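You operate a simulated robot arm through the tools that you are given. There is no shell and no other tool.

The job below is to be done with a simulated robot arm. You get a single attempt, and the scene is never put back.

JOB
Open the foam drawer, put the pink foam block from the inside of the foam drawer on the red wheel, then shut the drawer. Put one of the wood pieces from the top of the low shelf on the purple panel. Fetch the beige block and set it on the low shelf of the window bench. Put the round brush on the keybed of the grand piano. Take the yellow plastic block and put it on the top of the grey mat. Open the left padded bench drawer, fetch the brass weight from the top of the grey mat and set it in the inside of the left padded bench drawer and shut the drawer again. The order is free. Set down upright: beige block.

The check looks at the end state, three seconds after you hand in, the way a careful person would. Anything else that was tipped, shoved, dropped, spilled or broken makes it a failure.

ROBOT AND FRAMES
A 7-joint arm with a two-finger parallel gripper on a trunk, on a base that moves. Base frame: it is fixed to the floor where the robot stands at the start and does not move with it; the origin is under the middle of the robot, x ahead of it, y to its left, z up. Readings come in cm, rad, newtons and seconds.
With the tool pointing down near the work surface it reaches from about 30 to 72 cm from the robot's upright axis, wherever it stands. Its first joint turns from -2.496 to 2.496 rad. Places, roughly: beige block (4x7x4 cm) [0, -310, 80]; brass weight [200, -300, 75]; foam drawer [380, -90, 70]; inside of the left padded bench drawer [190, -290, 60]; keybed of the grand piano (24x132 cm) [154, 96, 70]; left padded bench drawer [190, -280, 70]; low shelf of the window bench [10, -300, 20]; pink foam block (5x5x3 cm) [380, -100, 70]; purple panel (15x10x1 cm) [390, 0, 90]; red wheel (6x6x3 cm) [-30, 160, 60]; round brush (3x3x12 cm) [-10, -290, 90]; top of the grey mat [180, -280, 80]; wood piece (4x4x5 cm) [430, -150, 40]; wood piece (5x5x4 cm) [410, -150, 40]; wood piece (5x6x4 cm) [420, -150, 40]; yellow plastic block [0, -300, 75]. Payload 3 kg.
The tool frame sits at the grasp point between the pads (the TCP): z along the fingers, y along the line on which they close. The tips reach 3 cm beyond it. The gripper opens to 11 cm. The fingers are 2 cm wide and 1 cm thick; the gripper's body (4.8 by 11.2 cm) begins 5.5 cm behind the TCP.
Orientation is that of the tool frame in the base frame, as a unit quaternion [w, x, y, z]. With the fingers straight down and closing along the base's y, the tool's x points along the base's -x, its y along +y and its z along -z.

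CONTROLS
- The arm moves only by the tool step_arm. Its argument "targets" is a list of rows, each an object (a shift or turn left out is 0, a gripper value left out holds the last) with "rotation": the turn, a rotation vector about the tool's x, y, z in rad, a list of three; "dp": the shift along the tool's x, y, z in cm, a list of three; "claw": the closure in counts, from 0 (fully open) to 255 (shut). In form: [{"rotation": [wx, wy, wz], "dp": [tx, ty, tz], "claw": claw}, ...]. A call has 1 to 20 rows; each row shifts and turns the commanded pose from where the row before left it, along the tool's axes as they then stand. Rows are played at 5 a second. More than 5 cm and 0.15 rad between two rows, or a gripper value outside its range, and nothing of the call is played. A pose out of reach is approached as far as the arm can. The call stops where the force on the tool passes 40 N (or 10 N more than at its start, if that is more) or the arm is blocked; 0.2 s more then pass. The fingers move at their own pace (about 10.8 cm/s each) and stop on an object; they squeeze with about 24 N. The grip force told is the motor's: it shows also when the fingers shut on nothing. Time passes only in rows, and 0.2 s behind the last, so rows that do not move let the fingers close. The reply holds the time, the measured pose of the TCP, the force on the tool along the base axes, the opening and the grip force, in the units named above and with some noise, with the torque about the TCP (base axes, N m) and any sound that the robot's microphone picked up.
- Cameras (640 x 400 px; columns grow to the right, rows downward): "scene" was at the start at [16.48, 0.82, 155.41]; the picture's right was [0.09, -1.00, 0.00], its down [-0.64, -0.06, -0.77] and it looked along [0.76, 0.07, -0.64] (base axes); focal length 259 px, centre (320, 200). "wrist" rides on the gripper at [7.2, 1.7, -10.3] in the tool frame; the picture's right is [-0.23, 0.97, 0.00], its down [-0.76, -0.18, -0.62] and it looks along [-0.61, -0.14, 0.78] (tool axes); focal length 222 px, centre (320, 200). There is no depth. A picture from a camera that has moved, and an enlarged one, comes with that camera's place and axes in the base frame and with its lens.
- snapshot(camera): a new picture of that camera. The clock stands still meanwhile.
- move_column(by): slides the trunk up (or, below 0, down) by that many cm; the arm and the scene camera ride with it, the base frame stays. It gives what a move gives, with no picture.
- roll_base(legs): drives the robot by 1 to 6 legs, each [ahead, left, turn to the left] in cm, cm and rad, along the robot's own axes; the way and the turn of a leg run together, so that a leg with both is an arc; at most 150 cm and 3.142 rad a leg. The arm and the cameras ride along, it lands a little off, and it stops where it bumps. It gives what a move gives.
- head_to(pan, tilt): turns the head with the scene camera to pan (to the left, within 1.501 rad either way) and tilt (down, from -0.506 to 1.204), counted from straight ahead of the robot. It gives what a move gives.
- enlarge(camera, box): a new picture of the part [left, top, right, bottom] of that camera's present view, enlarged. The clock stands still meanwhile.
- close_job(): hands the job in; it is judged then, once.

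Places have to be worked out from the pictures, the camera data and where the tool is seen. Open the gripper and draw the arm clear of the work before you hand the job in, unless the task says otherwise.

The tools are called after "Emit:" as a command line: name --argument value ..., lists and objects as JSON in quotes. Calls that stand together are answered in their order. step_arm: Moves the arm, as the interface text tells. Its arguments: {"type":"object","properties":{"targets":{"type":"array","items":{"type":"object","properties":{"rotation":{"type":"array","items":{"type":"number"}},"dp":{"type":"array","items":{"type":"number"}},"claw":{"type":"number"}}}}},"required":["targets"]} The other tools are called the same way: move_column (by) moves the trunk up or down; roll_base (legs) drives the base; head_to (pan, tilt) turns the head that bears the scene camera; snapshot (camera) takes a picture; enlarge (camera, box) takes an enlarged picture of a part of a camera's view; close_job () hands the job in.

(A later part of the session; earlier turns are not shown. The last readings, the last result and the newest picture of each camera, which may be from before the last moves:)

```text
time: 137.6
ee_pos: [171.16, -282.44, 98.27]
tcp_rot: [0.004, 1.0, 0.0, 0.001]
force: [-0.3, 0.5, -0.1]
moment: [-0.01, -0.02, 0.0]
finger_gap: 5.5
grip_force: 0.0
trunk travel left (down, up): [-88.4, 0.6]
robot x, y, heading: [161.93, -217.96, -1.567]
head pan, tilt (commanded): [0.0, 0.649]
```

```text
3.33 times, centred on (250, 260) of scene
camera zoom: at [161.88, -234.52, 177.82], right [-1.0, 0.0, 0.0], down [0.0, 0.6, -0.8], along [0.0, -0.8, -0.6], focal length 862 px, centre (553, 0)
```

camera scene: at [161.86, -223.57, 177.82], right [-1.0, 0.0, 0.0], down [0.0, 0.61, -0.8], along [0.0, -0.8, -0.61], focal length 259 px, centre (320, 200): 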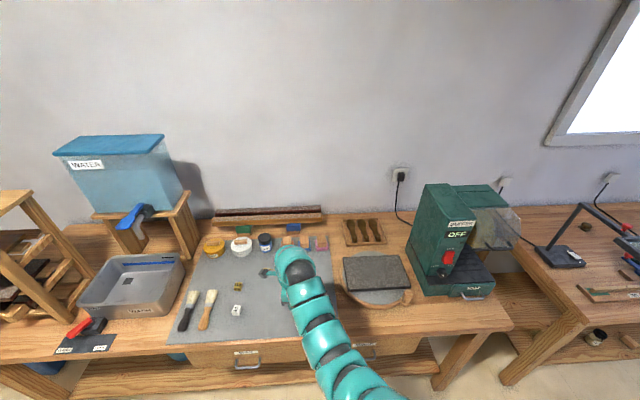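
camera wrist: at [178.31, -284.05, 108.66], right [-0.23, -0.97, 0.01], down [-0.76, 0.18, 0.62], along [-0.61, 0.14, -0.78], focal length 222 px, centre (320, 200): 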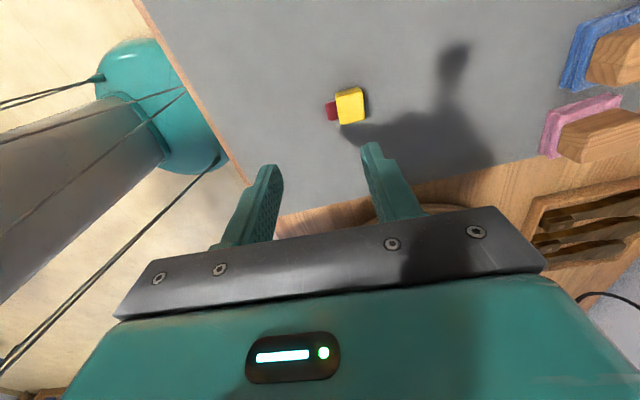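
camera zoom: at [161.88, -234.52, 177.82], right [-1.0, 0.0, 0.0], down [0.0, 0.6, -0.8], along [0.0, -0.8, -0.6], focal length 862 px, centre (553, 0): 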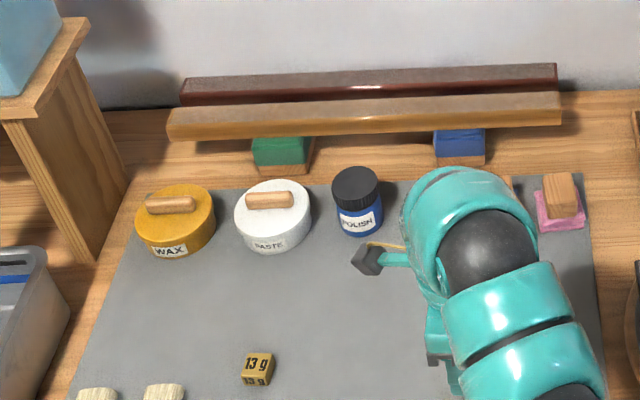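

The yellow block lies stably on the mat. Next is the left drawer: I back off, strafe in front of it, and tilt the gripper to point forward with the closing axis vertical.

Emit:
roll_base --legs '[[-55, 0, 0], [0, 18, 0]]'

Emit:
step_arm --targets '[{"rotation": [-0.143, 0, 0]}, {"rotation": [-0.143, 0, 0]}, {"rotation": [-0.143, 0, 0]}, {"rotation": [-0.143, 0, 0]}, {"rotation": [-0.143, 0, 0]}, {"rotation": [-0.143, 0, 0]}, {"rotation": [-0.143, 0, 0]}, {"rotation": [-0.143, 0, 0]}, {"rotation": [-0.143, 0, 0]}, {"rotation": [-0.143, 0, 0]}, {"rotation": [-0.141, 0, 0]}, {}]'

Emit:
snapshot --camera "scene"

Emit:
snapshot --camera "wrist"

```text
time: 141.8
ee_pos: [189.51, -227.56, 98.38]
tcp_rot: [0.004, 1.0, 0.004, 0.0]
force: [-0.4, -0.3, -0.4]
moment: [0.01, 0.02, -0.01]
finger_gap: 5.49
grip_force: 0.2
trunk travel left (down, up): [-88.4, 0.6]
robot x, y, heading: [179.68, -162.87, -1.557]
head pan, tilt (commanded): [0.0, 0.649]
```

```text
time: 144.4
ee_pos: [189.79, -228.15, 99.57]
tcp_rot: [0.641, 0.768, 0.002, 0.004]
force: [0.5, -0.4, -0.8]
moment: [-0.02, 0.0, 0.02]
finger_gap: 5.48
grip_force: 0.0
out of reach, approached as far as the arm can: row 10, 11
trunk travel left (down, up): [-88.4, 0.6]
robot x, y, heading: [180.3, -163.15, -1.56]
head pan, tilt (commanded): [0.0, 0.649]
```

```text
taken
camera scene: at [180.01, -179.74, 177.83], right [-1.0, -0.01, 0.0], down [-0.01, 0.6, -0.8], along [0.01, -0.8, -0.6], focal length 259 px, centre (320, 200)
```

scene: 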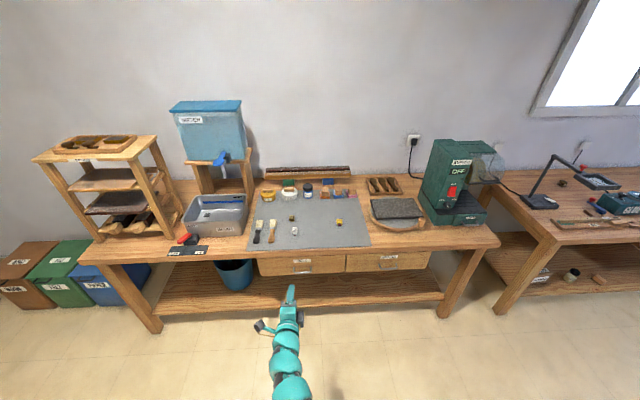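

```text
taken
camera wrist: at [197.06, -218.29, 103.1], right [-0.23, -0.18, 0.96], down [-0.77, 0.64, -0.06], along [-0.6, -0.75, -0.28], focal length 222 px, centre (320, 200)
```

wrist: 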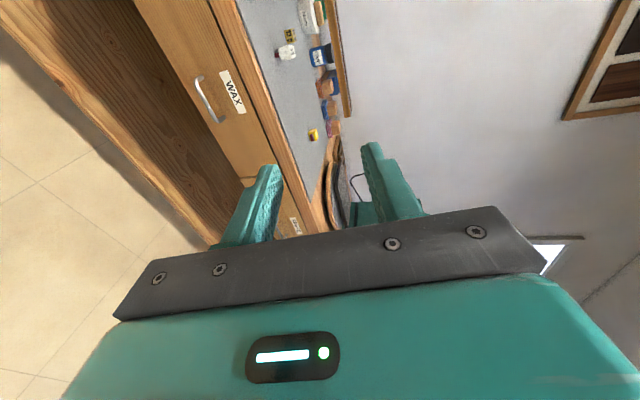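

The drawer labelled "WAX" with its handle is ahead at about (191,-262,70). Zooming for precise handle geometry.

Emit:
enlarge --camera "scene" --box '[250, 235, 350, 290]'

Emit:
enlarge --camera "wrist" --box '[140, 40, 300, 140]'

```text
6.40 times, centred on (300, 262) of scene
camera zoom: at [180.01, -179.74, 177.83], right [-1.0, -0.01, 0.0], down [-0.01, 0.6, -0.8], along [0.01, -0.8, -0.6], focal length 1656 px, centre (448, -200)
```

zoom: 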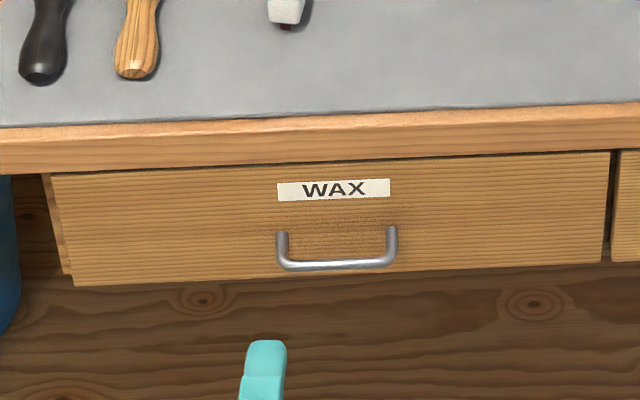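

```text
4.00 times, centred on (220, 90) of wrist
camera zoom: at [197.06, -218.29, 103.1], right [-0.23, -0.18, 0.96], down [-0.77, 0.64, -0.06], along [-0.6, -0.75, -0.28], focal length 888 px, centre (720, 640)
```

zoom: 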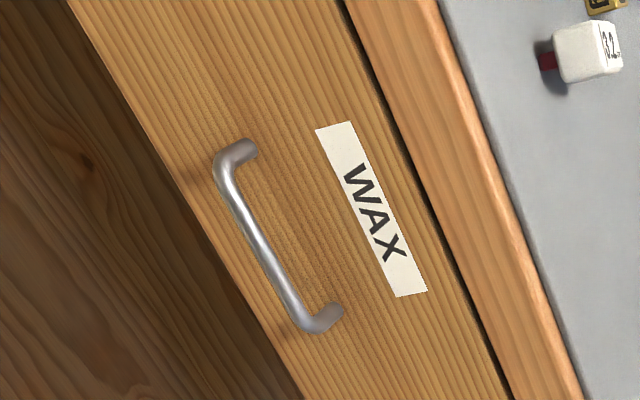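

The handle bar is at about (190.6,-264.8,65.7), 3 cm in front of the drawer face. I retract the arm a little so the tool can get fully horizontal.

Emit:
step_arm --targets '[{"dp": [0, 0, -4]}, {"dp": [0, 0, -4]}, {}]'

```text
time: 145.2
ee_pos: [189.84, -220.21, 100.93]
tcp_rot: [0.639, 0.769, 0.001, 0.003]
force: [0.2, -0.4, 0.0]
moment: [0.01, 0.05, 0.03]
finger_gap: 5.47
grip_force: 0.0
trunk travel left (down, up): [-88.4, 0.6]
robot x, y, heading: [180.06, -163.21, -1.562]
head pan, tilt (commanded): [0.0, 0.649]
```

Emit:
step_arm --targets '[{"rotation": [-0.09, 0, 0]}, {"rotation": [-0.09, 0, 0]}, {}]'

Emit:
move_column --by -35

Emit:
snapshot --camera "wrist"

Emit:
snapshot --camera "scene"

```text
time: 146.0
ee_pos: [189.82, -220.25, 101.09]
tcp_rot: [0.656, 0.755, 0.003, 0.004]
force: [0.6, 0.3, -1.2]
moment: [0.02, 0.01, 0.0]
finger_gap: 5.5
grip_force: 0.0
out of reach, approached as far as the arm can: row 2
trunk travel left (down, up): [-88.4, 0.6]
robot x, y, heading: [179.85, -162.84, -1.566]
head pan, tilt (commanded): [0.0, 0.649]
```

```text
time: 149.5
ee_pos: [189.89, -220.16, 66.05]
tcp_rot: [0.657, 0.754, 0.003, 0.003]
force: [-0.6, 0.2, 0.8]
moment: [0.03, -0.01, 0.0]
finger_gap: 5.49
grip_force: 0.0
trunk travel left (down, up): [-53.4, 35.6]
robot x, y, heading: [179.75, -162.87, -1.564]
head pan, tilt (commanded): [0.0, 0.649]
```

```text
taken
camera wrist: at [197.09, -210.2, 69.1], right [-0.23, -0.13, 0.96], down [-0.77, 0.64, -0.09], along [-0.6, -0.76, -0.25], focal length 222 px, centre (320, 200)
```

wrist: 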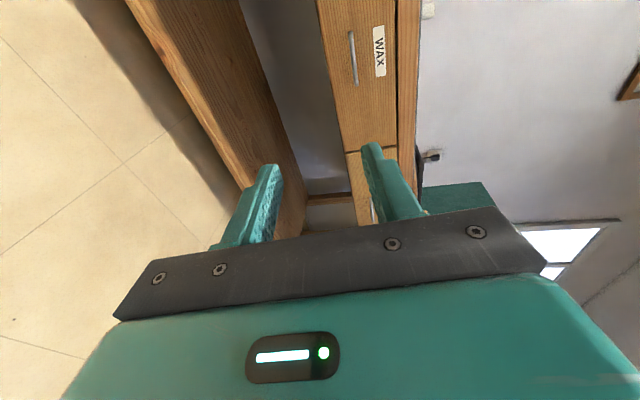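

```text
taken
camera scene: at [179.99, -179.71, 142.83], right [-1.0, -0.01, 0.0], down [-0.01, 0.6, -0.8], along [0.01, -0.8, -0.6], focal length 259 px, centre (320, 200)
```

scene: 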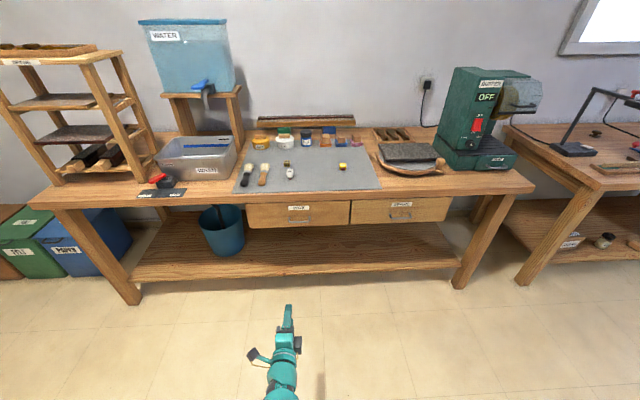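

TCP is level with the handle (z≈66). Driving forward 36 cm toward it and rechecking.

Emit:
roll_base --legs '[[36, 0, -0.006]]'

Emit:
snapshot --camera "wrist"

Emit:
snapshot --camera "scene"

```text
time: 151.8
ee_pos: [189.53, -255.79, 66.01]
tcp_rot: [0.657, 0.754, -0.001, 0.001]
force: [0.2, -0.7, 0.3]
moment: [-0.01, 0.01, -0.02]
finger_gap: 5.46
grip_force: 0.0
trunk travel left (down, up): [-53.4, 35.6]
robot x, y, heading: [179.85, -198.77, -1.571]
head pan, tilt (commanded): [0.0, 0.649]
```

```text
taken
camera wrist: at [196.89, -245.85, 69.07], right [-0.23, -0.13, 0.96], down [-0.76, 0.64, -0.09], along [-0.61, -0.76, -0.25], focal length 222 px, centre (320, 200)
```

wrist: 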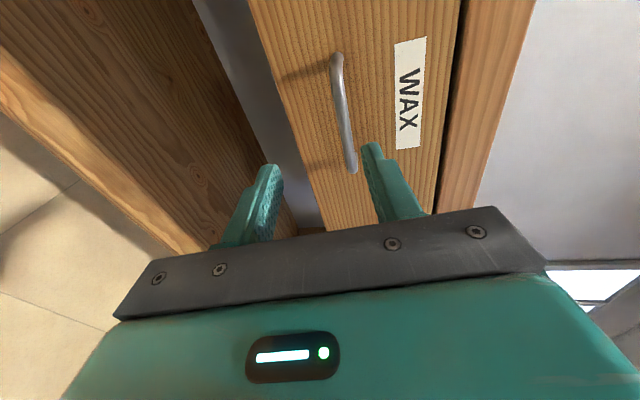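

```text
taken
camera scene: at [180.03, -215.26, 142.82], right [-1.0, 0.0, 0.0], down [0.0, 0.6, -0.8], along [0.0, -0.8, -0.6], focal length 259 px, centre (320, 200)
```

scene: 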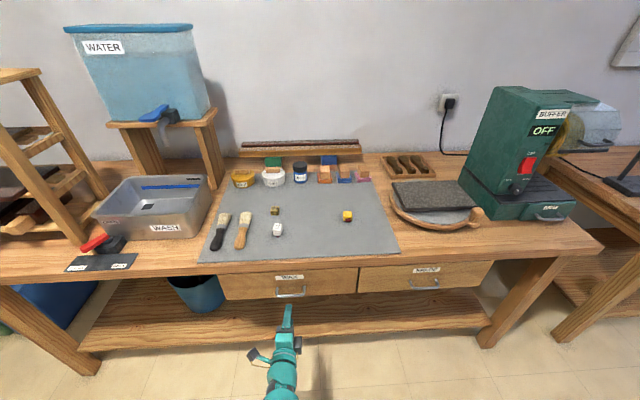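

The handle is at z≈67, slightly above the tool centre. Raising 1 cm and driving 7 cm forward so the bar is between the pads.

Emit:
move_column --by 1

Emit:
roll_base --legs '[[7, 0, 0]]'

Emit:
snapshot --camera "wrist"

```text
time: 152.3
ee_pos: [189.65, -255.88, 66.98]
tcp_rot: [0.657, 0.754, 0.0, 0.0]
force: [0.2, -0.1, -0.4]
moment: [-0.02, -0.01, 0.03]
finger_gap: 5.49
grip_force: 0.0
trunk travel left (down, up): [-54.4, 34.6]
robot x, y, heading: [179.82, -198.38, -1.571]
head pan, tilt (commanded): [0.0, 0.649]
```

```text
time: 153.3
ee_pos: [189.73, -262.81, 66.85]
tcp_rot: [0.656, 0.754, 0.001, 0.002]
force: [-0.7, 0.3, -0.3]
moment: [0.0, -0.02, 0.01]
finger_gap: 5.49
grip_force: 0.1
trunk travel left (down, up): [-54.4, 34.6]
robot x, y, heading: [180.2, -205.81, -1.569]
head pan, tilt (commanded): [0.0, 0.649]
```

```text
taken
camera wrist: at [196.95, -252.94, 70.06], right [-0.23, -0.13, 0.96], down [-0.76, 0.64, -0.09], along [-0.61, -0.76, -0.25], focal length 222 px, centre (320, 200)
```

wrist: 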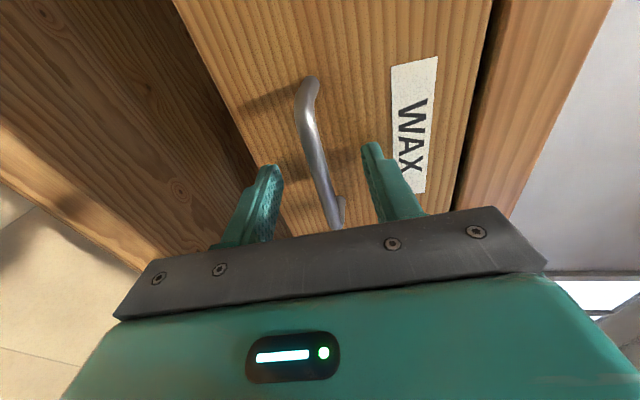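

The bar lies between the fingertips. Advancing 0.7 cm more, then closing on it.

Emit:
step_arm --targets '[{"dp": [0, 0, 0.7]}, {}, {"claw": 255}, {"claw": 255}, {"claw": 255}, {"claw": 255}]'

Emit:
snapshot --camera "wrist"

```text
time: 153.9
ee_pos: [189.62, -263.18, 66.96]
tcp_rot: [0.658, 0.753, 0.001, 0.002]
force: [-4.7, 25.4, 7.0]
moment: [-1.13, -0.31, 0.02]
finger_gap: 5.66
grip_force: 1.2
trunk travel left (down, up): [-54.4, 34.6]
robot x, y, heading: [180.13, -205.6, -1.566]
head pan, tilt (commanded): [0.0, 0.649]
stopped in row 2: the force on the tool passed its limit at 49 N (the readings are from after the stop); the commanded pose is now the measured one
```

```text
taken
camera wrist: at [196.93, -253.2, 70.02], right [-0.23, -0.13, 0.96], down [-0.76, 0.64, -0.09], along [-0.6, -0.76, -0.25], focal length 222 px, centre (320, 200)
```

wrist: 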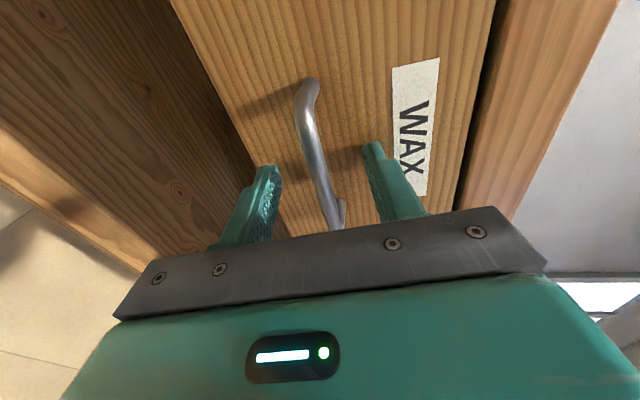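

The tips touch the drawer face (y≈-266), so the bar is well within the pads. Backing off slightly and closing.

Emit:
step_arm --targets '[{"dp": [0, 0, -0.4]}, {}, {"claw": 255}, {"claw": 255}, {"claw": 255}, {"claw": 255}, {"claw": 255}]'

Emit:
snapshot --camera "wrist"

```text
time: 155.5
ee_pos: [189.69, -262.91, 67.1]
tcp_rot: [0.658, 0.753, 0.0, 0.002]
force: [-1.2, -3.5, 27.0]
moment: [-0.2, 0.82, -0.04]
finger_gap: 0.98
grip_force: 45.1
trunk travel left (down, up): [-54.4, 34.6]
robot x, y, heading: [179.95, -205.67, -1.568]
head pan, tilt (commanded): [0.0, 0.649]
```

```text
taken
camera wrist: at [196.96, -253.03, 70.2], right [-0.23, -0.13, 0.96], down [-0.76, 0.64, -0.09], along [-0.6, -0.76, -0.25], focal length 222 px, centre (320, 200)
```

wrist: 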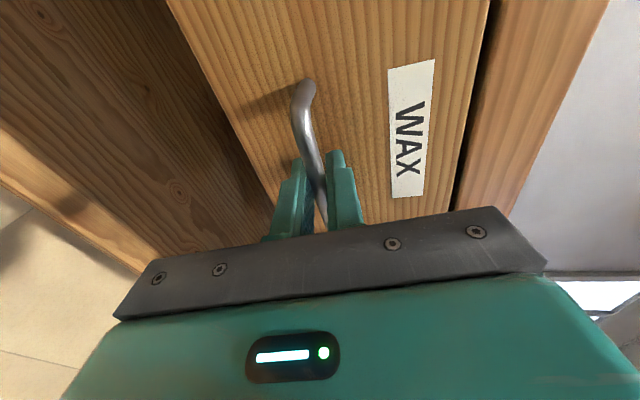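

The bar is gripped with an upward load; I relieve it by 0.4 cm and pull by driving straight back 6 cm to test.

Emit:
step_arm --targets '[{"dp": [0, 0.3, 0]}, {}]'

Emit:
roll_base --legs '[[-6, 0, 0]]'

Emit:
snapshot --camera "scene"

```text
time: 156.1
ee_pos: [189.75, -263.03, 67.09]
tcp_rot: [0.656, 0.755, 0.001, 0.001]
force: [1.5, -0.5, 13.2]
moment: [-0.17, 0.8, -0.35]
finger_gap: 1.0
grip_force: 44.9
trunk travel left (down, up): [-54.4, 34.6]
robot x, y, heading: [179.68, -205.63, -1.571]
head pan, tilt (commanded): [0.0, 0.649]
```

```text
time: 157.1
ee_pos: [189.39, -257.02, 67.12]
tcp_rot: [0.656, 0.755, -0.001, 0.0]
force: [-23.3, -0.9, 8.4]
moment: [-0.09, 0.83, -0.72]
finger_gap: 0.98
grip_force: 45.1
trunk travel left (down, up): [-54.4, 34.6]
robot x, y, heading: [179.77, -199.41, -1.567]
head pan, tilt (commanded): [0.0, 0.649]
```

```text
taken
camera scene: at [179.8, -216.11, 143.84], right [-1.0, 0.0, 0.0], down [0.0, 0.6, -0.8], along [0.0, -0.8, -0.6], focal length 259 px, centre (320, 200)
```

scene: 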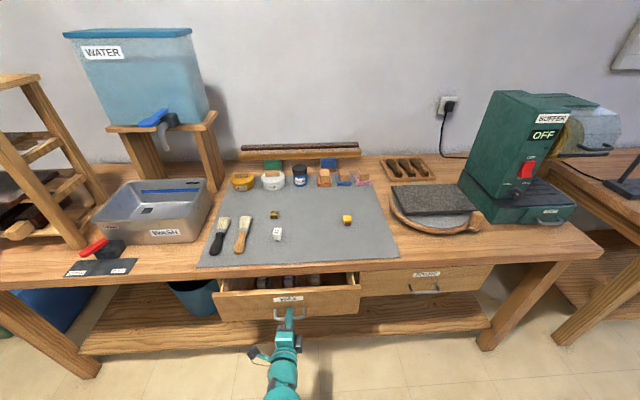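

The drawer is opening well, with some side load. I relieve the lateral force and pull 10 cm more.

Emit:
step_arm --targets '[{"dp": [-0.3, 0, 0]}, {}]'

Emit:
roll_base --legs '[[-10, 0, 0]]'

Emit:
head_to --pan 0.0 --tilt 0.9

Emit:
snapshot --camera "scene"

```text
time: 157.7
ee_pos: [189.42, -257.24, 67.14]
tcp_rot: [0.656, 0.755, 0.0, 0.001]
force: [11.9, 0.9, 2.5]
moment: [-0.03, 0.6, 0.26]
finger_gap: 0.98
grip_force: 45.5
trunk travel left (down, up): [-54.4, 34.6]
robot x, y, heading: [179.58, -199.64, -1.569]
head pan, tilt (commanded): [0.0, 0.649]
```

```text
time: 158.8
ee_pos: [188.73, -247.03, 67.22]
tcp_rot: [0.656, 0.755, -0.002, -0.004]
force: [-31.8, -1.1, 6.7]
moment: [-0.1, 0.82, -0.95]
finger_gap: 1.0
grip_force: 44.9
trunk travel left (down, up): [-54.4, 34.6]
robot x, y, heading: [180.07, -189.56, -1.571]
head pan, tilt (commanded): [0.0, 0.649]
```

```text
time: 159.6
ee_pos: [188.75, -247.21, 67.12]
tcp_rot: [0.656, 0.755, -0.003, -0.003]
force: [-8.8, -2.8, 5.9]
moment: [-0.12, 0.73, -0.82]
finger_gap: 0.96
grip_force: 45.6
trunk travel left (down, up): [-54.4, 34.6]
robot x, y, heading: [179.82, -189.28, -1.57]
head pan, tilt (commanded): [0.0, 0.901]
```

```text
taken
camera scene: at [179.86, -205.02, 141.79], right [-1.0, 0.0, 0.0], down [0.0, 0.78, -0.62], along [0.0, -0.62, -0.78], focal length 259 px, centre (320, 200)
```

scene: 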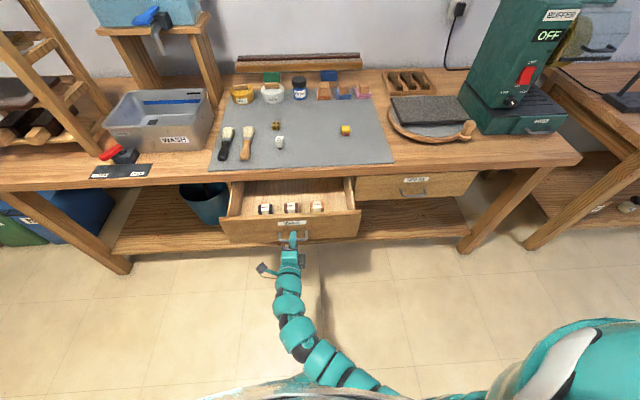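

The drawer is open 16 cm with three items inside. Zooming to see free space.

Emit:
enlarge --camera "scene" --box '[200, 160, 380, 260]'

```text
3.56 times, centred on (290, 210) of scene
camera zoom: at [179.86, -205.02, 141.79], right [-1.0, 0.0, 0.0], down [0.0, 0.78, -0.62], along [0.0, -0.62, -0.78], focal length 920 px, centre (427, 164)
```

zoom: 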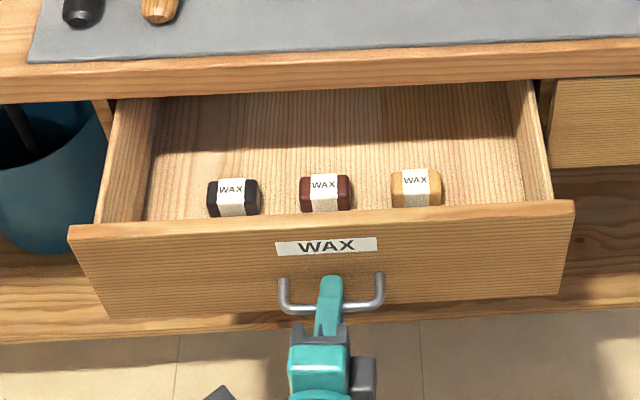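

There are three wax blocks in the drawer; free space exists just behind the drawer front, in front of them. I release the handle and back away.

Emit:
step_arm --targets '[{"claw": 128}, {"claw": 128}, {"claw": 128}, {}]'

Emit:
roll_base --legs '[[-14, 0, 0]]'

Emit:
snapshot --camera "scene"

```text
time: 160.6
ee_pos: [188.73, -247.08, 67.16]
tcp_rot: [0.656, 0.755, -0.002, -0.004]
force: [-0.4, 0.2, 0.4]
moment: [0.01, 0.02, -0.03]
finger_gap: 5.48
grip_force: 0.0
trunk travel left (down, up): [-54.4, 34.6]
robot x, y, heading: [179.84, -189.78, -1.568]
head pan, tilt (commanded): [0.0, 0.901]
```

```text
time: 161.9
ee_pos: [188.83, -232.95, 67.08]
tcp_rot: [0.656, 0.755, -0.001, -0.003]
force: [-0.3, -0.5, 0.7]
moment: [0.03, -0.04, 0.0]
finger_gap: 5.48
grip_force: 0.0
trunk travel left (down, up): [-54.4, 34.6]
robot x, y, heading: [179.84, -175.42, -1.563]
head pan, tilt (commanded): [0.0, 0.901]
```

```text
taken
camera scene: at [179.96, -190.89, 141.79], right [-1.0, 0.0, 0.0], down [0.0, 0.78, -0.62], along [0.0, -0.62, -0.78], focal length 259 px, centre (320, 200)
```

scene: 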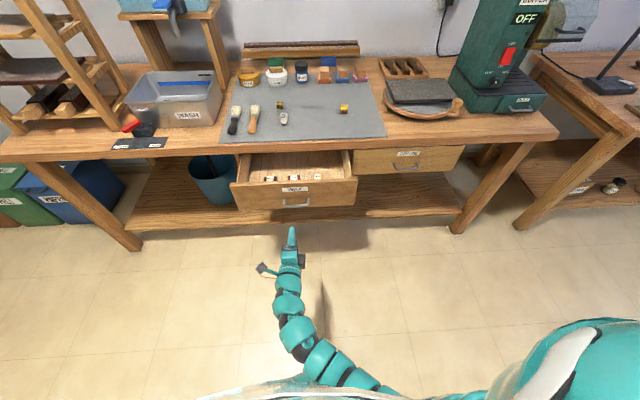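

Drawer stays open. Raising the trunk, then turning the tool back down and yawing it so that it closes along x.

Emit:
move_column --by 34

Emit:
step_arm --targets '[{"rotation": [0.143, 0, 0]}, {"rotation": [0.143, 0, 0]}, {"rotation": [0.143, 0, 0]}, {"rotation": [0.143, 0, 0]}, {"rotation": [0.143, 0, 0]}, {"rotation": [0.143, 0, 0]}, {"rotation": [0.143, 0, 0]}, {"rotation": [0.143, 0, 0]}, {"rotation": [0.143, 0, 0]}, {"rotation": [0.143, 0, 0]}, {}]'

Emit:
step_arm --targets '[{"rotation": [0, 0, -0.143]}, {"rotation": [0, 0, -0.143]}, {"rotation": [0, 0, -0.143]}, {"rotation": [0, 0, -0.143]}, {"rotation": [0, 0, -0.143]}, {"rotation": [0, 0, -0.143]}, {"rotation": [0, 0, -0.143]}, {"rotation": [0, 0, -0.143]}, {"rotation": [0, 0, -0.143]}, {"rotation": [0, 0, -0.143]}, {"rotation": [0, 0, -0.141]}, {}]'

```text
time: 165.2
ee_pos: [188.91, -233.1, 101.15]
tcp_rot: [0.656, 0.755, -0.001, -0.004]
force: [-0.5, -0.3, -0.4]
moment: [-0.05, 0.01, 0.02]
finger_gap: 5.46
grip_force: 0.0
trunk travel left (down, up): [-88.4, 0.6]
robot x, y, heading: [179.7, -175.24, -1.565]
head pan, tilt (commanded): [0.0, 0.901]
```

```text
time: 167.7
ee_pos: [188.89, -232.94, 101.12]
tcp_rot: [0.001, 1.0, -0.004, -0.001]
force: [-0.1, -0.1, 0.1]
moment: [-0.03, -0.04, 0.01]
finger_gap: 5.46
grip_force: 0.1
trunk travel left (down, up): [-88.4, 0.6]
robot x, y, heading: [179.84, -175.28, -1.567]
head pan, tilt (commanded): [0.0, 0.901]
```

```text
time: 170.2
ee_pos: [188.82, -233.2, 101.13]
tcp_rot: [0.0, 0.709, 0.705, -0.001]
force: [0.2, 0.0, 0.3]
moment: [0.0, 0.03, -0.01]
finger_gap: 5.47
grip_force: 0.2
trunk travel left (down, up): [-88.4, 0.6]
robot x, y, heading: [179.92, -175.57, -1.569]
head pan, tilt (commanded): [0.0, 0.901]
```

Now driving so that the TCP is in front of the brass weight; the body stays clear of the open drawer.

Emit:
roll_base --legs '[[0, 8, 0], [38, 0, 0]]'

Emit:
step_arm --targets '[{"dp": [-2, 0, -3]}, {"dp": [-3, 0, -3]}, {"dp": [-4, 0, 0]}, {}]'

Emit:
snapshot --camera "wrist"

Emit:
snapshot --camera "scene"

```text
time: 173.3
ee_pos: [196.62, -270.45, 100.96]
tcp_rot: [-0.001, 0.71, 0.704, -0.001]
force: [-0.1, 0.1, -0.1]
moment: [0.01, -0.02, -0.01]
finger_gap: 5.48
grip_force: 0.1
trunk travel left (down, up): [-88.4, 0.6]
robot x, y, heading: [187.91, -212.62, -1.574]
head pan, tilt (commanded): [0.0, 0.901]
```

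```text
time: 174.3
ee_pos: [196.73, -279.45, 107.14]
tcp_rot: [-0.001, 0.71, 0.704, -0.002]
force: [-0.2, 0.2, 0.0]
moment: [-0.01, 0.01, 0.01]
finger_gap: 5.51
grip_force: 0.0
trunk travel left (down, up): [-88.4, 0.6]
robot x, y, heading: [187.75, -212.64, -1.568]
head pan, tilt (commanded): [0.0, 0.901]
```

```text
taken
camera wrist: at [198.5, -272.21, 117.52], right [0.97, -0.24, 0.0], down [-0.18, -0.76, 0.62], along [-0.15, -0.61, -0.78], focal length 222 px, centre (320, 200)
```

wrist: 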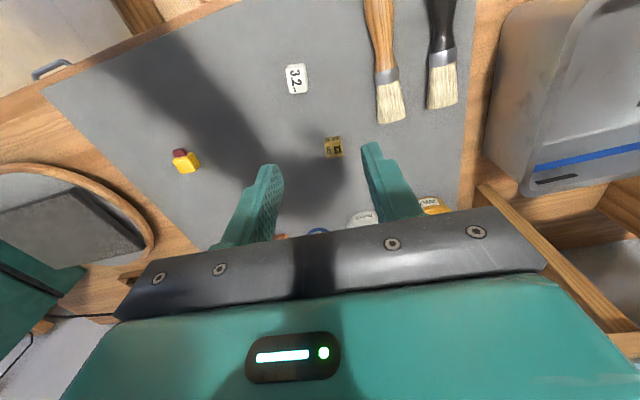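

```text
taken
camera scene: at [187.9, -228.08, 175.79], right [-1.0, 0.0, 0.0], down [0.0, 0.78, -0.62], along [0.0, -0.62, -0.78], focal length 259 px, centre (320, 200)
```

scene: 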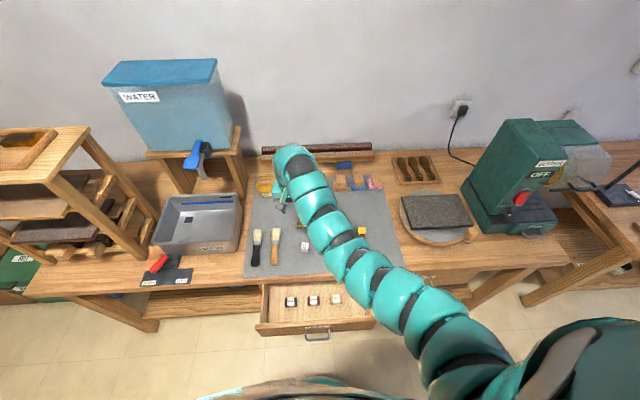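

Emit:
enlarge --camera "wrist" --box '[270, 100, 390, 175]'

```text
5.33 times, centred on (330, 138) of wrist
camera zoom: at [198.5, -272.21, 117.52], right [0.97, -0.24, 0.0], down [-0.18, -0.76, 0.62], along [-0.15, -0.61, -0.78], focal length 1185 px, centre (267, 533)
```

zoom: 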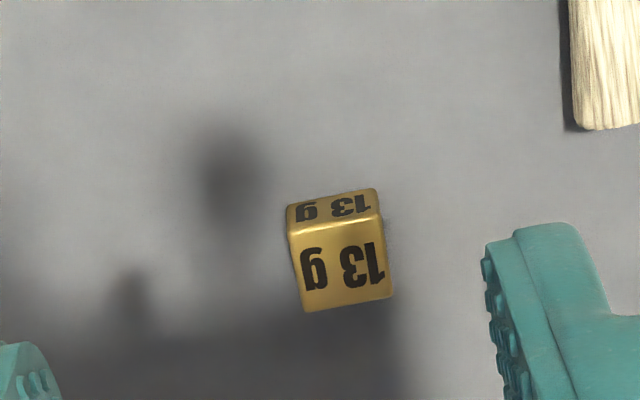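

The brass cube (≈2.9 cm) is axis-aligned, centred at (196.9,-289.2), top ≈83. I drive 4 cm closer and move over it.

Emit:
roll_base --legs '[[4, 0, 0]]'

Emit:
step_arm --targets '[{"dp": [-3, 0.1, 0]}, {"dp": [-2.7, 0.1, 0]}, {}]'

Emit:
move_column --by -15

Emit:
snapshot --camera "wrist"

```text
time: 175.2
ee_pos: [196.72, -283.64, 106.95]
tcp_rot: [-0.001, 0.71, 0.704, -0.002]
force: [0.5, -0.5, -0.1]
moment: [0.04, -0.02, 0.01]
finger_gap: 5.49
grip_force: 0.1
trunk travel left (down, up): [-88.4, 0.6]
robot x, y, heading: [187.76, -216.52, -1.573]
head pan, tilt (commanded): [0.0, 0.901]
```

```text
time: 175.9
ee_pos: [196.75, -289.18, 107.19]
tcp_rot: [-0.001, 0.71, 0.705, 0.0]
force: [0.2, 0.6, -0.2]
moment: [-0.03, 0.01, -0.01]
finger_gap: 5.49
grip_force: 0.0
trunk travel left (down, up): [-88.4, 0.6]
robot x, y, heading: [187.98, -216.69, -1.572]
head pan, tilt (commanded): [0.0, 0.901]
```

```text
time: 177.7
ee_pos: [196.79, -289.27, 92.36]
tcp_rot: [-0.001, 0.71, 0.704, -0.001]
force: [-0.3, -0.1, -0.7]
moment: [-0.03, 0.0, 0.0]
finger_gap: 5.49
grip_force: 0.2
trunk travel left (down, up): [-73.4, 15.6]
robot x, y, heading: [187.7, -216.99, -1.569]
head pan, tilt (commanded): [0.0, 0.901]
```

```text
taken
camera wrist: at [198.59, -282.03, 102.56], right [0.97, -0.24, 0.0], down [-0.18, -0.76, 0.62], along [-0.15, -0.61, -0.78], focal length 222 px, centre (320, 200)
```

wrist: 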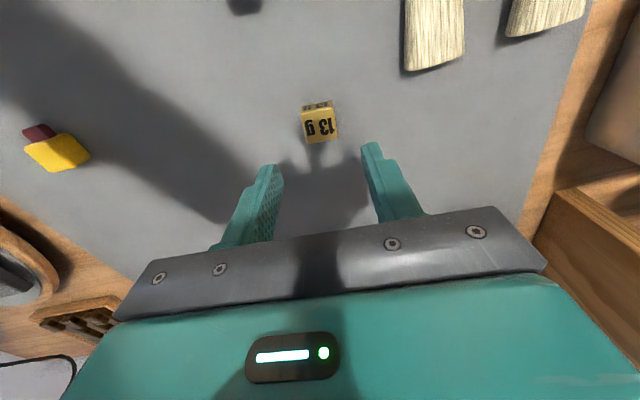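

Well aligned. Lowering to just above the mat and gripping the brass weight.

Emit:
move_column --by -7

Emit:
step_arm --targets '[{"dp": [-0.1, 0, 0.5]}, {"dp": [0.3, 0, 0.3]}, {}]'

Emit:
snapshot --camera "wrist"

```text
time: 178.8
ee_pos: [196.81, -289.17, 85.15]
tcp_rot: [0.0, 0.711, 0.704, -0.002]
force: [-0.3, -0.8, -0.2]
moment: [-0.02, 0.03, -0.01]
finger_gap: 5.49
grip_force: 0.1
trunk travel left (down, up): [-66.4, 22.6]
robot x, y, heading: [187.8, -216.79, -1.574]
head pan, tilt (commanded): [0.0, 0.901]
```

```text
time: 179.6
ee_pos: [196.82, -289.05, 84.5]
tcp_rot: [0.0, 0.711, 0.703, -0.001]
force: [0.1, -0.1, -0.6]
moment: [-0.03, -0.02, -0.01]
finger_gap: 5.49
grip_force: 0.1
trunk travel left (down, up): [-66.4, 22.6]
robot x, y, heading: [187.45, -217.18, -1.57]
head pan, tilt (commanded): [0.0, 0.901]
```

```text
taken
camera wrist: at [198.57, -281.91, 94.79], right [0.97, -0.24, 0.0], down [-0.18, -0.76, 0.62], along [-0.15, -0.61, -0.78], focal length 222 px, centre (320, 200)
```

wrist: 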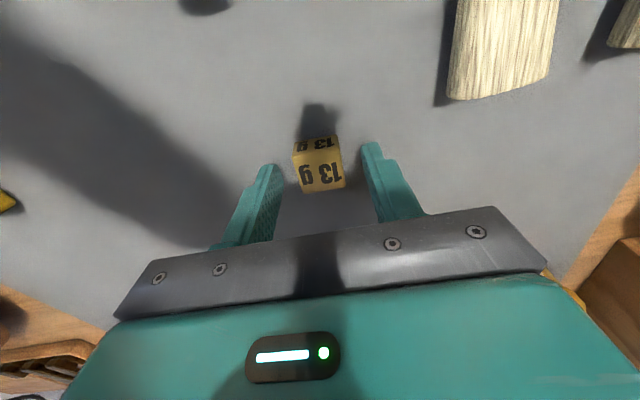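

Cube between the fingers. Lowering 0.6 cm more and closing.

Emit:
step_arm --targets '[{"dp": [0, 0, 0.3]}, {"dp": [0, 0, 0.3]}, {}, {"claw": 255}, {"claw": 255}, {"claw": 255}, {"claw": 255}]'

Emit:
move_column --by 15

Emit:
snapshot --camera "wrist"

```text
time: 181.2
ee_pos: [196.76, -289.11, 83.81]
tcp_rot: [-0.001, 0.71, 0.705, -0.002]
force: [0.0, 0.6, -0.1]
moment: [0.02, 0.01, 0.04]
finger_gap: 2.84
grip_force: 24.0
trunk travel left (down, up): [-66.4, 22.6]
robot x, y, heading: [187.96, -216.81, -1.569]
head pan, tilt (commanded): [0.0, 0.901]
```

```text
time: 182.9
ee_pos: [196.72, -289.06, 98.79]
tcp_rot: [-0.001, 0.71, 0.704, -0.002]
force: [-0.4, 0.7, -1.3]
moment: [0.0, -0.01, 0.06]
finger_gap: 2.84
grip_force: 24.0
trunk travel left (down, up): [-81.4, 7.6]
robot x, y, heading: [187.91, -217.19, -1.571]
head pan, tilt (commanded): [0.0, 0.901]
```

```text
taken
camera wrist: at [198.59, -281.88, 109.13], right [0.97, -0.24, 0.0], down [-0.18, -0.76, 0.62], along [-0.15, -0.61, -0.78], focal length 222 px, centre (320, 200)
```

wrist: 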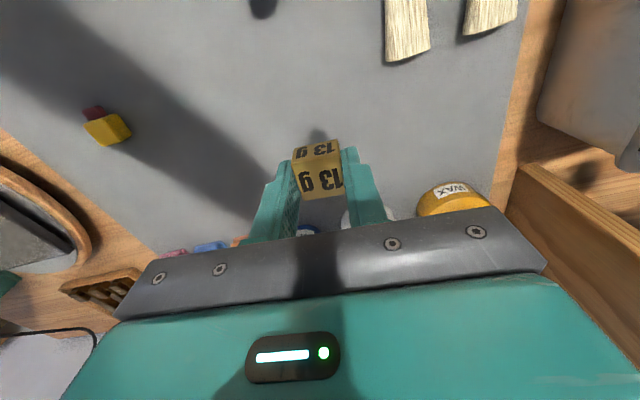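

Brass weight held. Backing so it hangs over the open drawer's front space, then looking.

Emit:
roll_base --legs '[[-32, 0, 0], [0, -10.7, 0]]'

Emit:
snapshot --camera "wrist"

Emit:
snapshot --camera "scene"

```text
time: 185.8
ee_pos: [185.95, -257.19, 98.84]
tcp_rot: [-0.002, 0.709, 0.705, 0.0]
force: [-1.4, 0.0, 0.2]
moment: [0.01, -0.02, 0.0]
finger_gap: 2.79
grip_force: 24.1
trunk travel left (down, up): [-81.4, 7.6]
robot x, y, heading: [176.89, -184.92, -1.568]
head pan, tilt (commanded): [0.0, 0.901]
```

```text
taken
camera wrist: at [187.8, -250.07, 109.16], right [0.97, -0.23, 0.0], down [-0.18, -0.76, 0.62], along [-0.15, -0.61, -0.78], focal length 222 px, centre (320, 200)
```

wrist: 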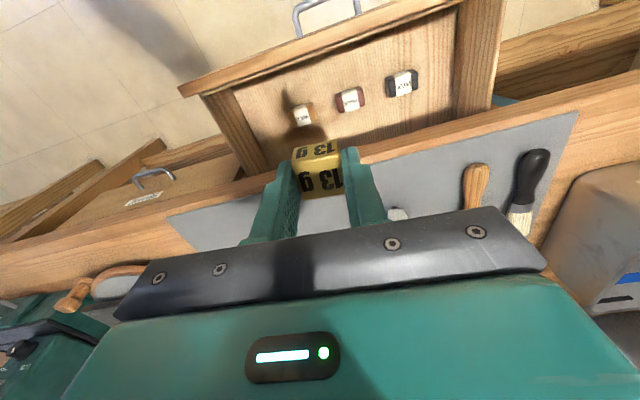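

```text
taken
camera scene: at [176.95, -200.48, 168.77], right [-1.0, 0.0, 0.0], down [0.0, 0.78, -0.62], along [0.0, -0.62, -0.78], focal length 259 px, centre (320, 200)
```

scene: 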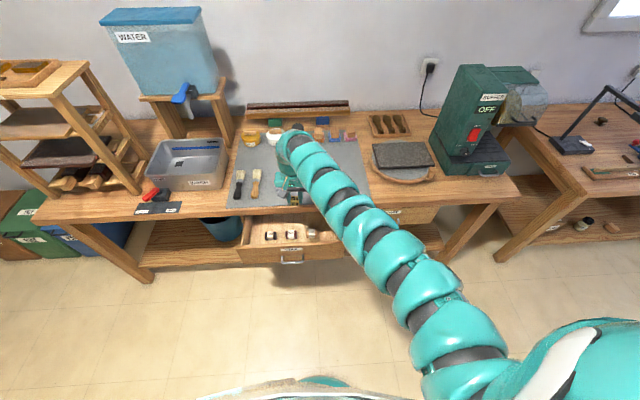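

The drawer interior is clear in front of the wax row. Lowering with the column to z≈71 and checking.

Emit:
move_column --by -25

Emit:
snapshot --camera "wrist"

Emit:
snapshot --camera "scene"

```text
time: 188.4
ee_pos: [186.17, -257.3, 73.84]
tcp_rot: [-0.001, 0.709, 0.705, -0.001]
force: [0.0, 0.2, 0.1]
moment: [-0.01, -0.02, -0.01]
finger_gap: 2.84
grip_force: 23.7
trunk travel left (down, up): [-56.4, 32.6]
robot x, y, heading: [177.22, -184.76, -1.568]
head pan, tilt (commanded): [0.0, 0.901]
```

```text
taken
camera wrist: at [187.91, -250.05, 84.16], right [0.97, -0.23, 0.0], down [-0.18, -0.76, 0.62], along [-0.15, -0.61, -0.78], focal length 222 px, centre (320, 200)
```

wrist: 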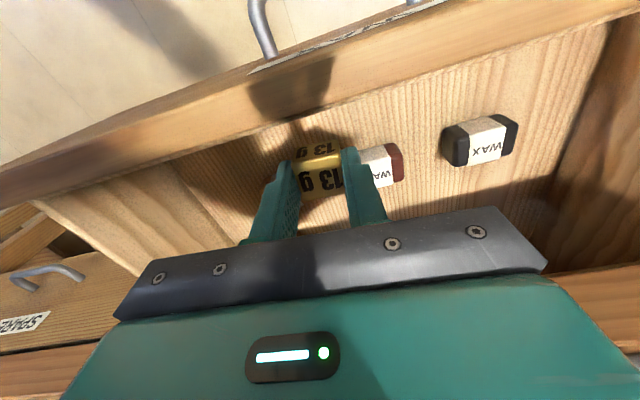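

```text
taken
camera scene: at [177.13, -200.45, 143.78], right [-1.0, 0.0, 0.0], down [0.0, 0.78, -0.62], along [0.0, -0.62, -0.78], focal length 259 px, centre (320, 200)
```

scene: 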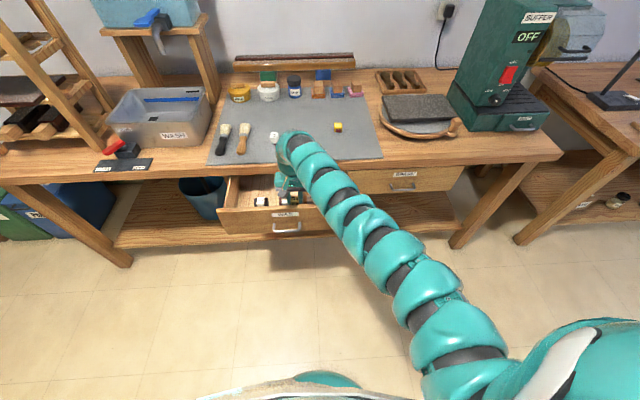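

Clear all around. Lowering further to z≈67 in two moves, watching forces.

Emit:
move_column --by -5

Emit:
step_arm --targets '[{"dp": [0, 0, 0.5]}, {"dp": [0, 0, 0.5]}, {"dp": [0, 0, 0.5]}, {"dp": [0, 0, 0.5]}, {}]'

Emit:
snapshot --camera "wrist"

```text
time: 189.3
ee_pos: [186.18, -257.33, 68.86]
tcp_rot: [0.0, 0.709, 0.705, -0.002]
force: [0.3, 0.2, -0.1]
moment: [-0.03, 0.02, 0.0]
finger_gap: 2.86
grip_force: 23.8
trunk travel left (down, up): [-51.4, 37.6]
robot x, y, heading: [177.4, -185.1, -1.569]
head pan, tilt (commanded): [0.0, 0.901]
```

```text
time: 190.5
ee_pos: [186.1, -257.24, 66.85]
tcp_rot: [0.0, 0.71, 0.705, -0.002]
force: [0.0, -0.2, -0.1]
moment: [0.0, 0.0, -0.01]
finger_gap: 2.85
grip_force: 24.0
trunk travel left (down, up): [-51.4, 37.6]
robot x, y, heading: [177.02, -185.14, -1.568]
head pan, tilt (commanded): [0.0, 0.901]
```

```text
taken
camera wrist: at [187.91, -250.07, 77.19], right [0.97, -0.23, 0.0], down [-0.18, -0.76, 0.62], along [-0.15, -0.61, -0.78], focal length 222 px, centre (320, 200)
```

wrist: 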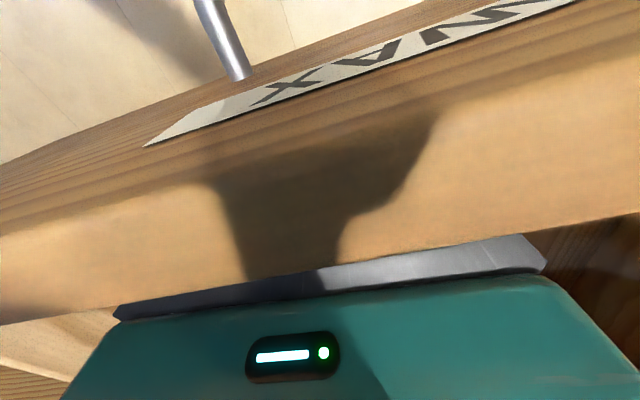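

Going down a little further in small steps, watching for contact.

Emit:
step_arm --targets '[{"dp": [0, 0, 0.4]}, {"dp": [0, 0, 0.4]}, {"dp": [0, 0, 0.4]}, {}]'

Emit:
snapshot --camera "scene"

```text
time: 191.5
ee_pos: [186.06, -257.28, 65.95]
tcp_rot: [0.002, 0.709, 0.705, -0.003]
force: [-2.8, -1.1, 34.8]
moment: [0.15, -0.13, -0.1]
finger_gap: 2.84
grip_force: 23.8
trunk travel left (down, up): [-51.4, 37.6]
robot x, y, heading: [177.25, -185.26, -1.567]
head pan, tilt (commanded): [0.0, 0.901]
```

```text
taken
camera scene: at [177.05, -200.11, 138.86], right [-1.0, 0.0, 0.0], down [0.0, 0.78, -0.62], along [0.0, -0.62, -0.78], focal length 259 px, centre (320, 200)
```

scene: 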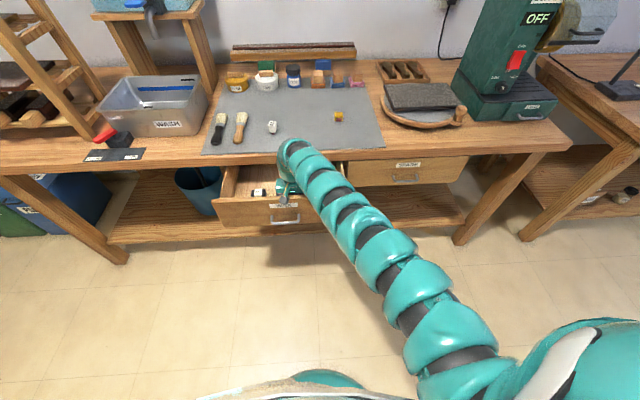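

Vertical contact with almost no moment: the weight is on the drawer floor. Easing up and opening.

Emit:
step_arm --targets '[{"dp": [0, 0, -0.35]}, {}, {"claw": 190}, {"claw": 140}, {"claw": 128}, {}]'

Emit:
move_column --by 14

Emit:
snapshot --camera "wrist"

```text
time: 192.9
ee_pos: [186.16, -257.18, 65.99]
tcp_rot: [0.0, 0.709, 0.705, -0.001]
force: [-1.3, 0.7, 9.5]
moment: [0.06, -0.19, 0.15]
finger_gap: 5.37
grip_force: 0.0
trunk travel left (down, up): [-51.4, 37.6]
robot x, y, heading: [176.83, -184.95, -1.567]
head pan, tilt (commanded): [0.0, 0.901]
```

```text
time: 194.6
ee_pos: [186.12, -257.32, 80.02]
tcp_rot: [-0.001, 0.71, 0.704, -0.001]
force: [0.5, 0.2, 0.6]
moment: [0.0, -0.04, 0.0]
finger_gap: 5.48
grip_force: 0.0
trunk travel left (down, up): [-65.4, 23.6]
robot x, y, heading: [176.92, -184.64, -1.567]
head pan, tilt (commanded): [0.0, 0.901]
```

```text
taken
camera wrist: at [187.9, -250.08, 90.27], right [0.97, -0.23, 0.0], down [-0.18, -0.76, 0.62], along [-0.15, -0.61, -0.78], focal length 222 px, centre (320, 200)
```

wrist: 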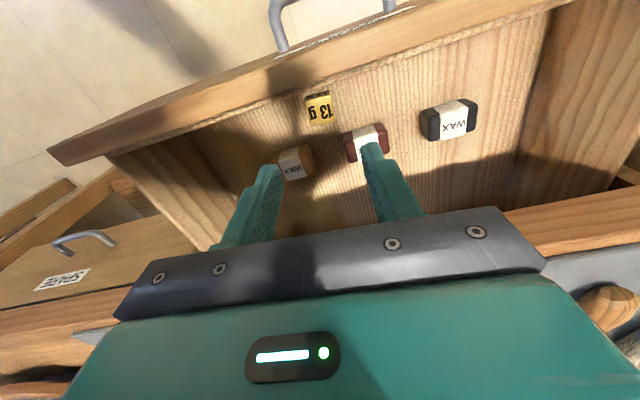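

The brass weight sits inside the drawer. Now to shut it: raise, retract, and pitch the closed gripper forward to push the drawer front.

Emit:
move_column --by 15

Emit:
step_arm --targets '[{"dp": [4, 0, 0]}, {"dp": [4, 0, 0]}, {"dp": [4, 0, 0]}, {"dp": [4, 0, 0], "claw": 255}, {"claw": 255}, {}]'

Emit:
roll_base --legs '[[-15, 0, 0]]'

Emit:
step_arm --targets '[{"rotation": [0, -0.143, 0]}, {"rotation": [0, -0.143, 0]}, {"rotation": [0, -0.143, 0]}, {"rotation": [0, -0.143, 0]}, {"rotation": [0, -0.143, 0]}, {"rotation": [0, -0.143, 0]}, {"rotation": [0, -0.143, 0]}, {"rotation": [0, -0.143, 0]}, {"rotation": [0, -0.143, 0]}, {"rotation": [0, -0.143, 0]}, {}]'

```text
time: 196.4
ee_pos: [186.08, -257.3, 94.99]
tcp_rot: [-0.001, 0.709, 0.705, -0.002]
force: [-0.5, 0.7, 0.2]
moment: [-0.02, 0.03, -0.01]
finger_gap: 5.5
grip_force: 0.0
trunk travel left (down, up): [-80.4, 8.6]
robot x, y, heading: [177.26, -185.22, -1.574]
head pan, tilt (commanded): [0.0, 0.901]
```

```text
time: 197.8
ee_pos: [186.39, -241.29, 95.07]
tcp_rot: [-0.002, 0.71, 0.705, -0.002]
force: [0.1, 0.2, -0.1]
moment: [-0.03, -0.01, 0.0]
finger_gap: 0.0
grip_force: 23.9
trunk travel left (down, up): [-80.4, 8.6]
robot x, y, heading: [176.96, -185.18, -1.566]
head pan, tilt (commanded): [0.0, 0.901]
```

```text
time: 199.1
ee_pos: [186.19, -226.4, 95.0]
tcp_rot: [-0.001, 0.709, 0.705, -0.002]
force: [-0.3, 1.1, 1.4]
moment: [-0.03, 0.0, -0.02]
finger_gap: 0.0
grip_force: 24.5
trunk travel left (down, up): [-80.4, 8.6]
robot x, y, heading: [176.85, -170.16, -1.569]
head pan, tilt (commanded): [0.0, 0.901]
```

```text
time: 201.5
ee_pos: [186.3, -226.54, 94.93]
tcp_rot: [0.462, 0.534, 0.531, -0.468]
force: [0.3, -0.5, -0.6]
moment: [0.03, -0.01, -0.01]
finger_gap: 0.0
grip_force: 23.5
trunk travel left (down, up): [-80.4, 8.6]
robot x, y, heading: [177.22, -170.36, -1.572]
head pan, tilt (commanded): [0.0, 0.901]
```

Gripper pitched forward. Lowering to push height z≈71 and centring on the drawer.

Emit:
move_column --by -23.5

Emit:
roll_base --legs '[[0, 3.7, 0], [14, 0, 0]]'

Emit:
snapshot --camera "wrist"

Emit:
snapshot --camera "scene"

```text
time: 204.0
ee_pos: [186.25, -226.57, 71.41]
tcp_rot: [0.462, 0.535, 0.533, -0.466]
force: [-0.1, -0.1, 0.5]
moment: [-0.01, -0.01, 0.0]
finger_gap: 0.0
grip_force: 24.2
trunk travel left (down, up): [-56.9, 32.1]
robot x, y, heading: [177.31, -170.1, -1.57]
head pan, tilt (commanded): [0.0, 0.901]
```

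```text
time: 205.8
ee_pos: [190.06, -240.69, 71.32]
tcp_rot: [0.461, 0.535, 0.533, -0.466]
force: [0.6, -0.3, 0.8]
moment: [0.0, 0.01, 0.01]
finger_gap: 0.0
grip_force: 23.7
trunk travel left (down, up): [-56.9, 32.1]
robot x, y, heading: [181.16, -184.53, -1.567]
head pan, tilt (commanded): [0.0, 0.901]
```

```text
taken
camera wrist: at [191.87, -229.51, 65.62], right [0.97, -0.04, 0.22], down [-0.17, 0.51, 0.84], along [-0.14, -0.86, 0.49], focal length 222 px, centre (320, 200)
```

wrist: 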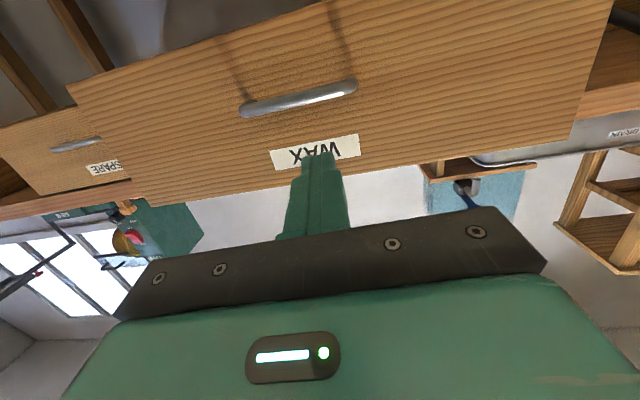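

```text
taken
camera scene: at [180.84, -199.91, 144.27], right [-1.0, 0.0, 0.0], down [0.0, 0.78, -0.62], along [0.0, -0.62, -0.78], focal length 259 px, centre (320, 200)
```

scene: 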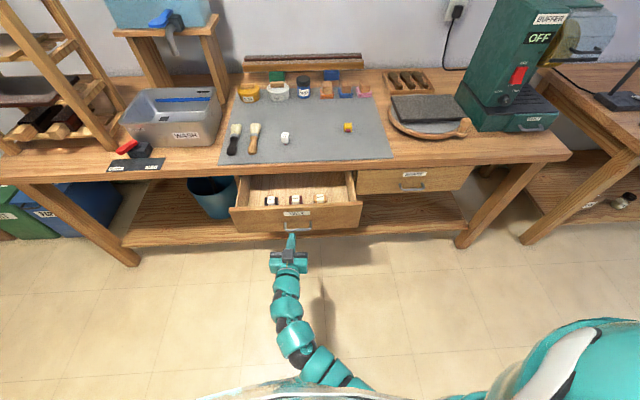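

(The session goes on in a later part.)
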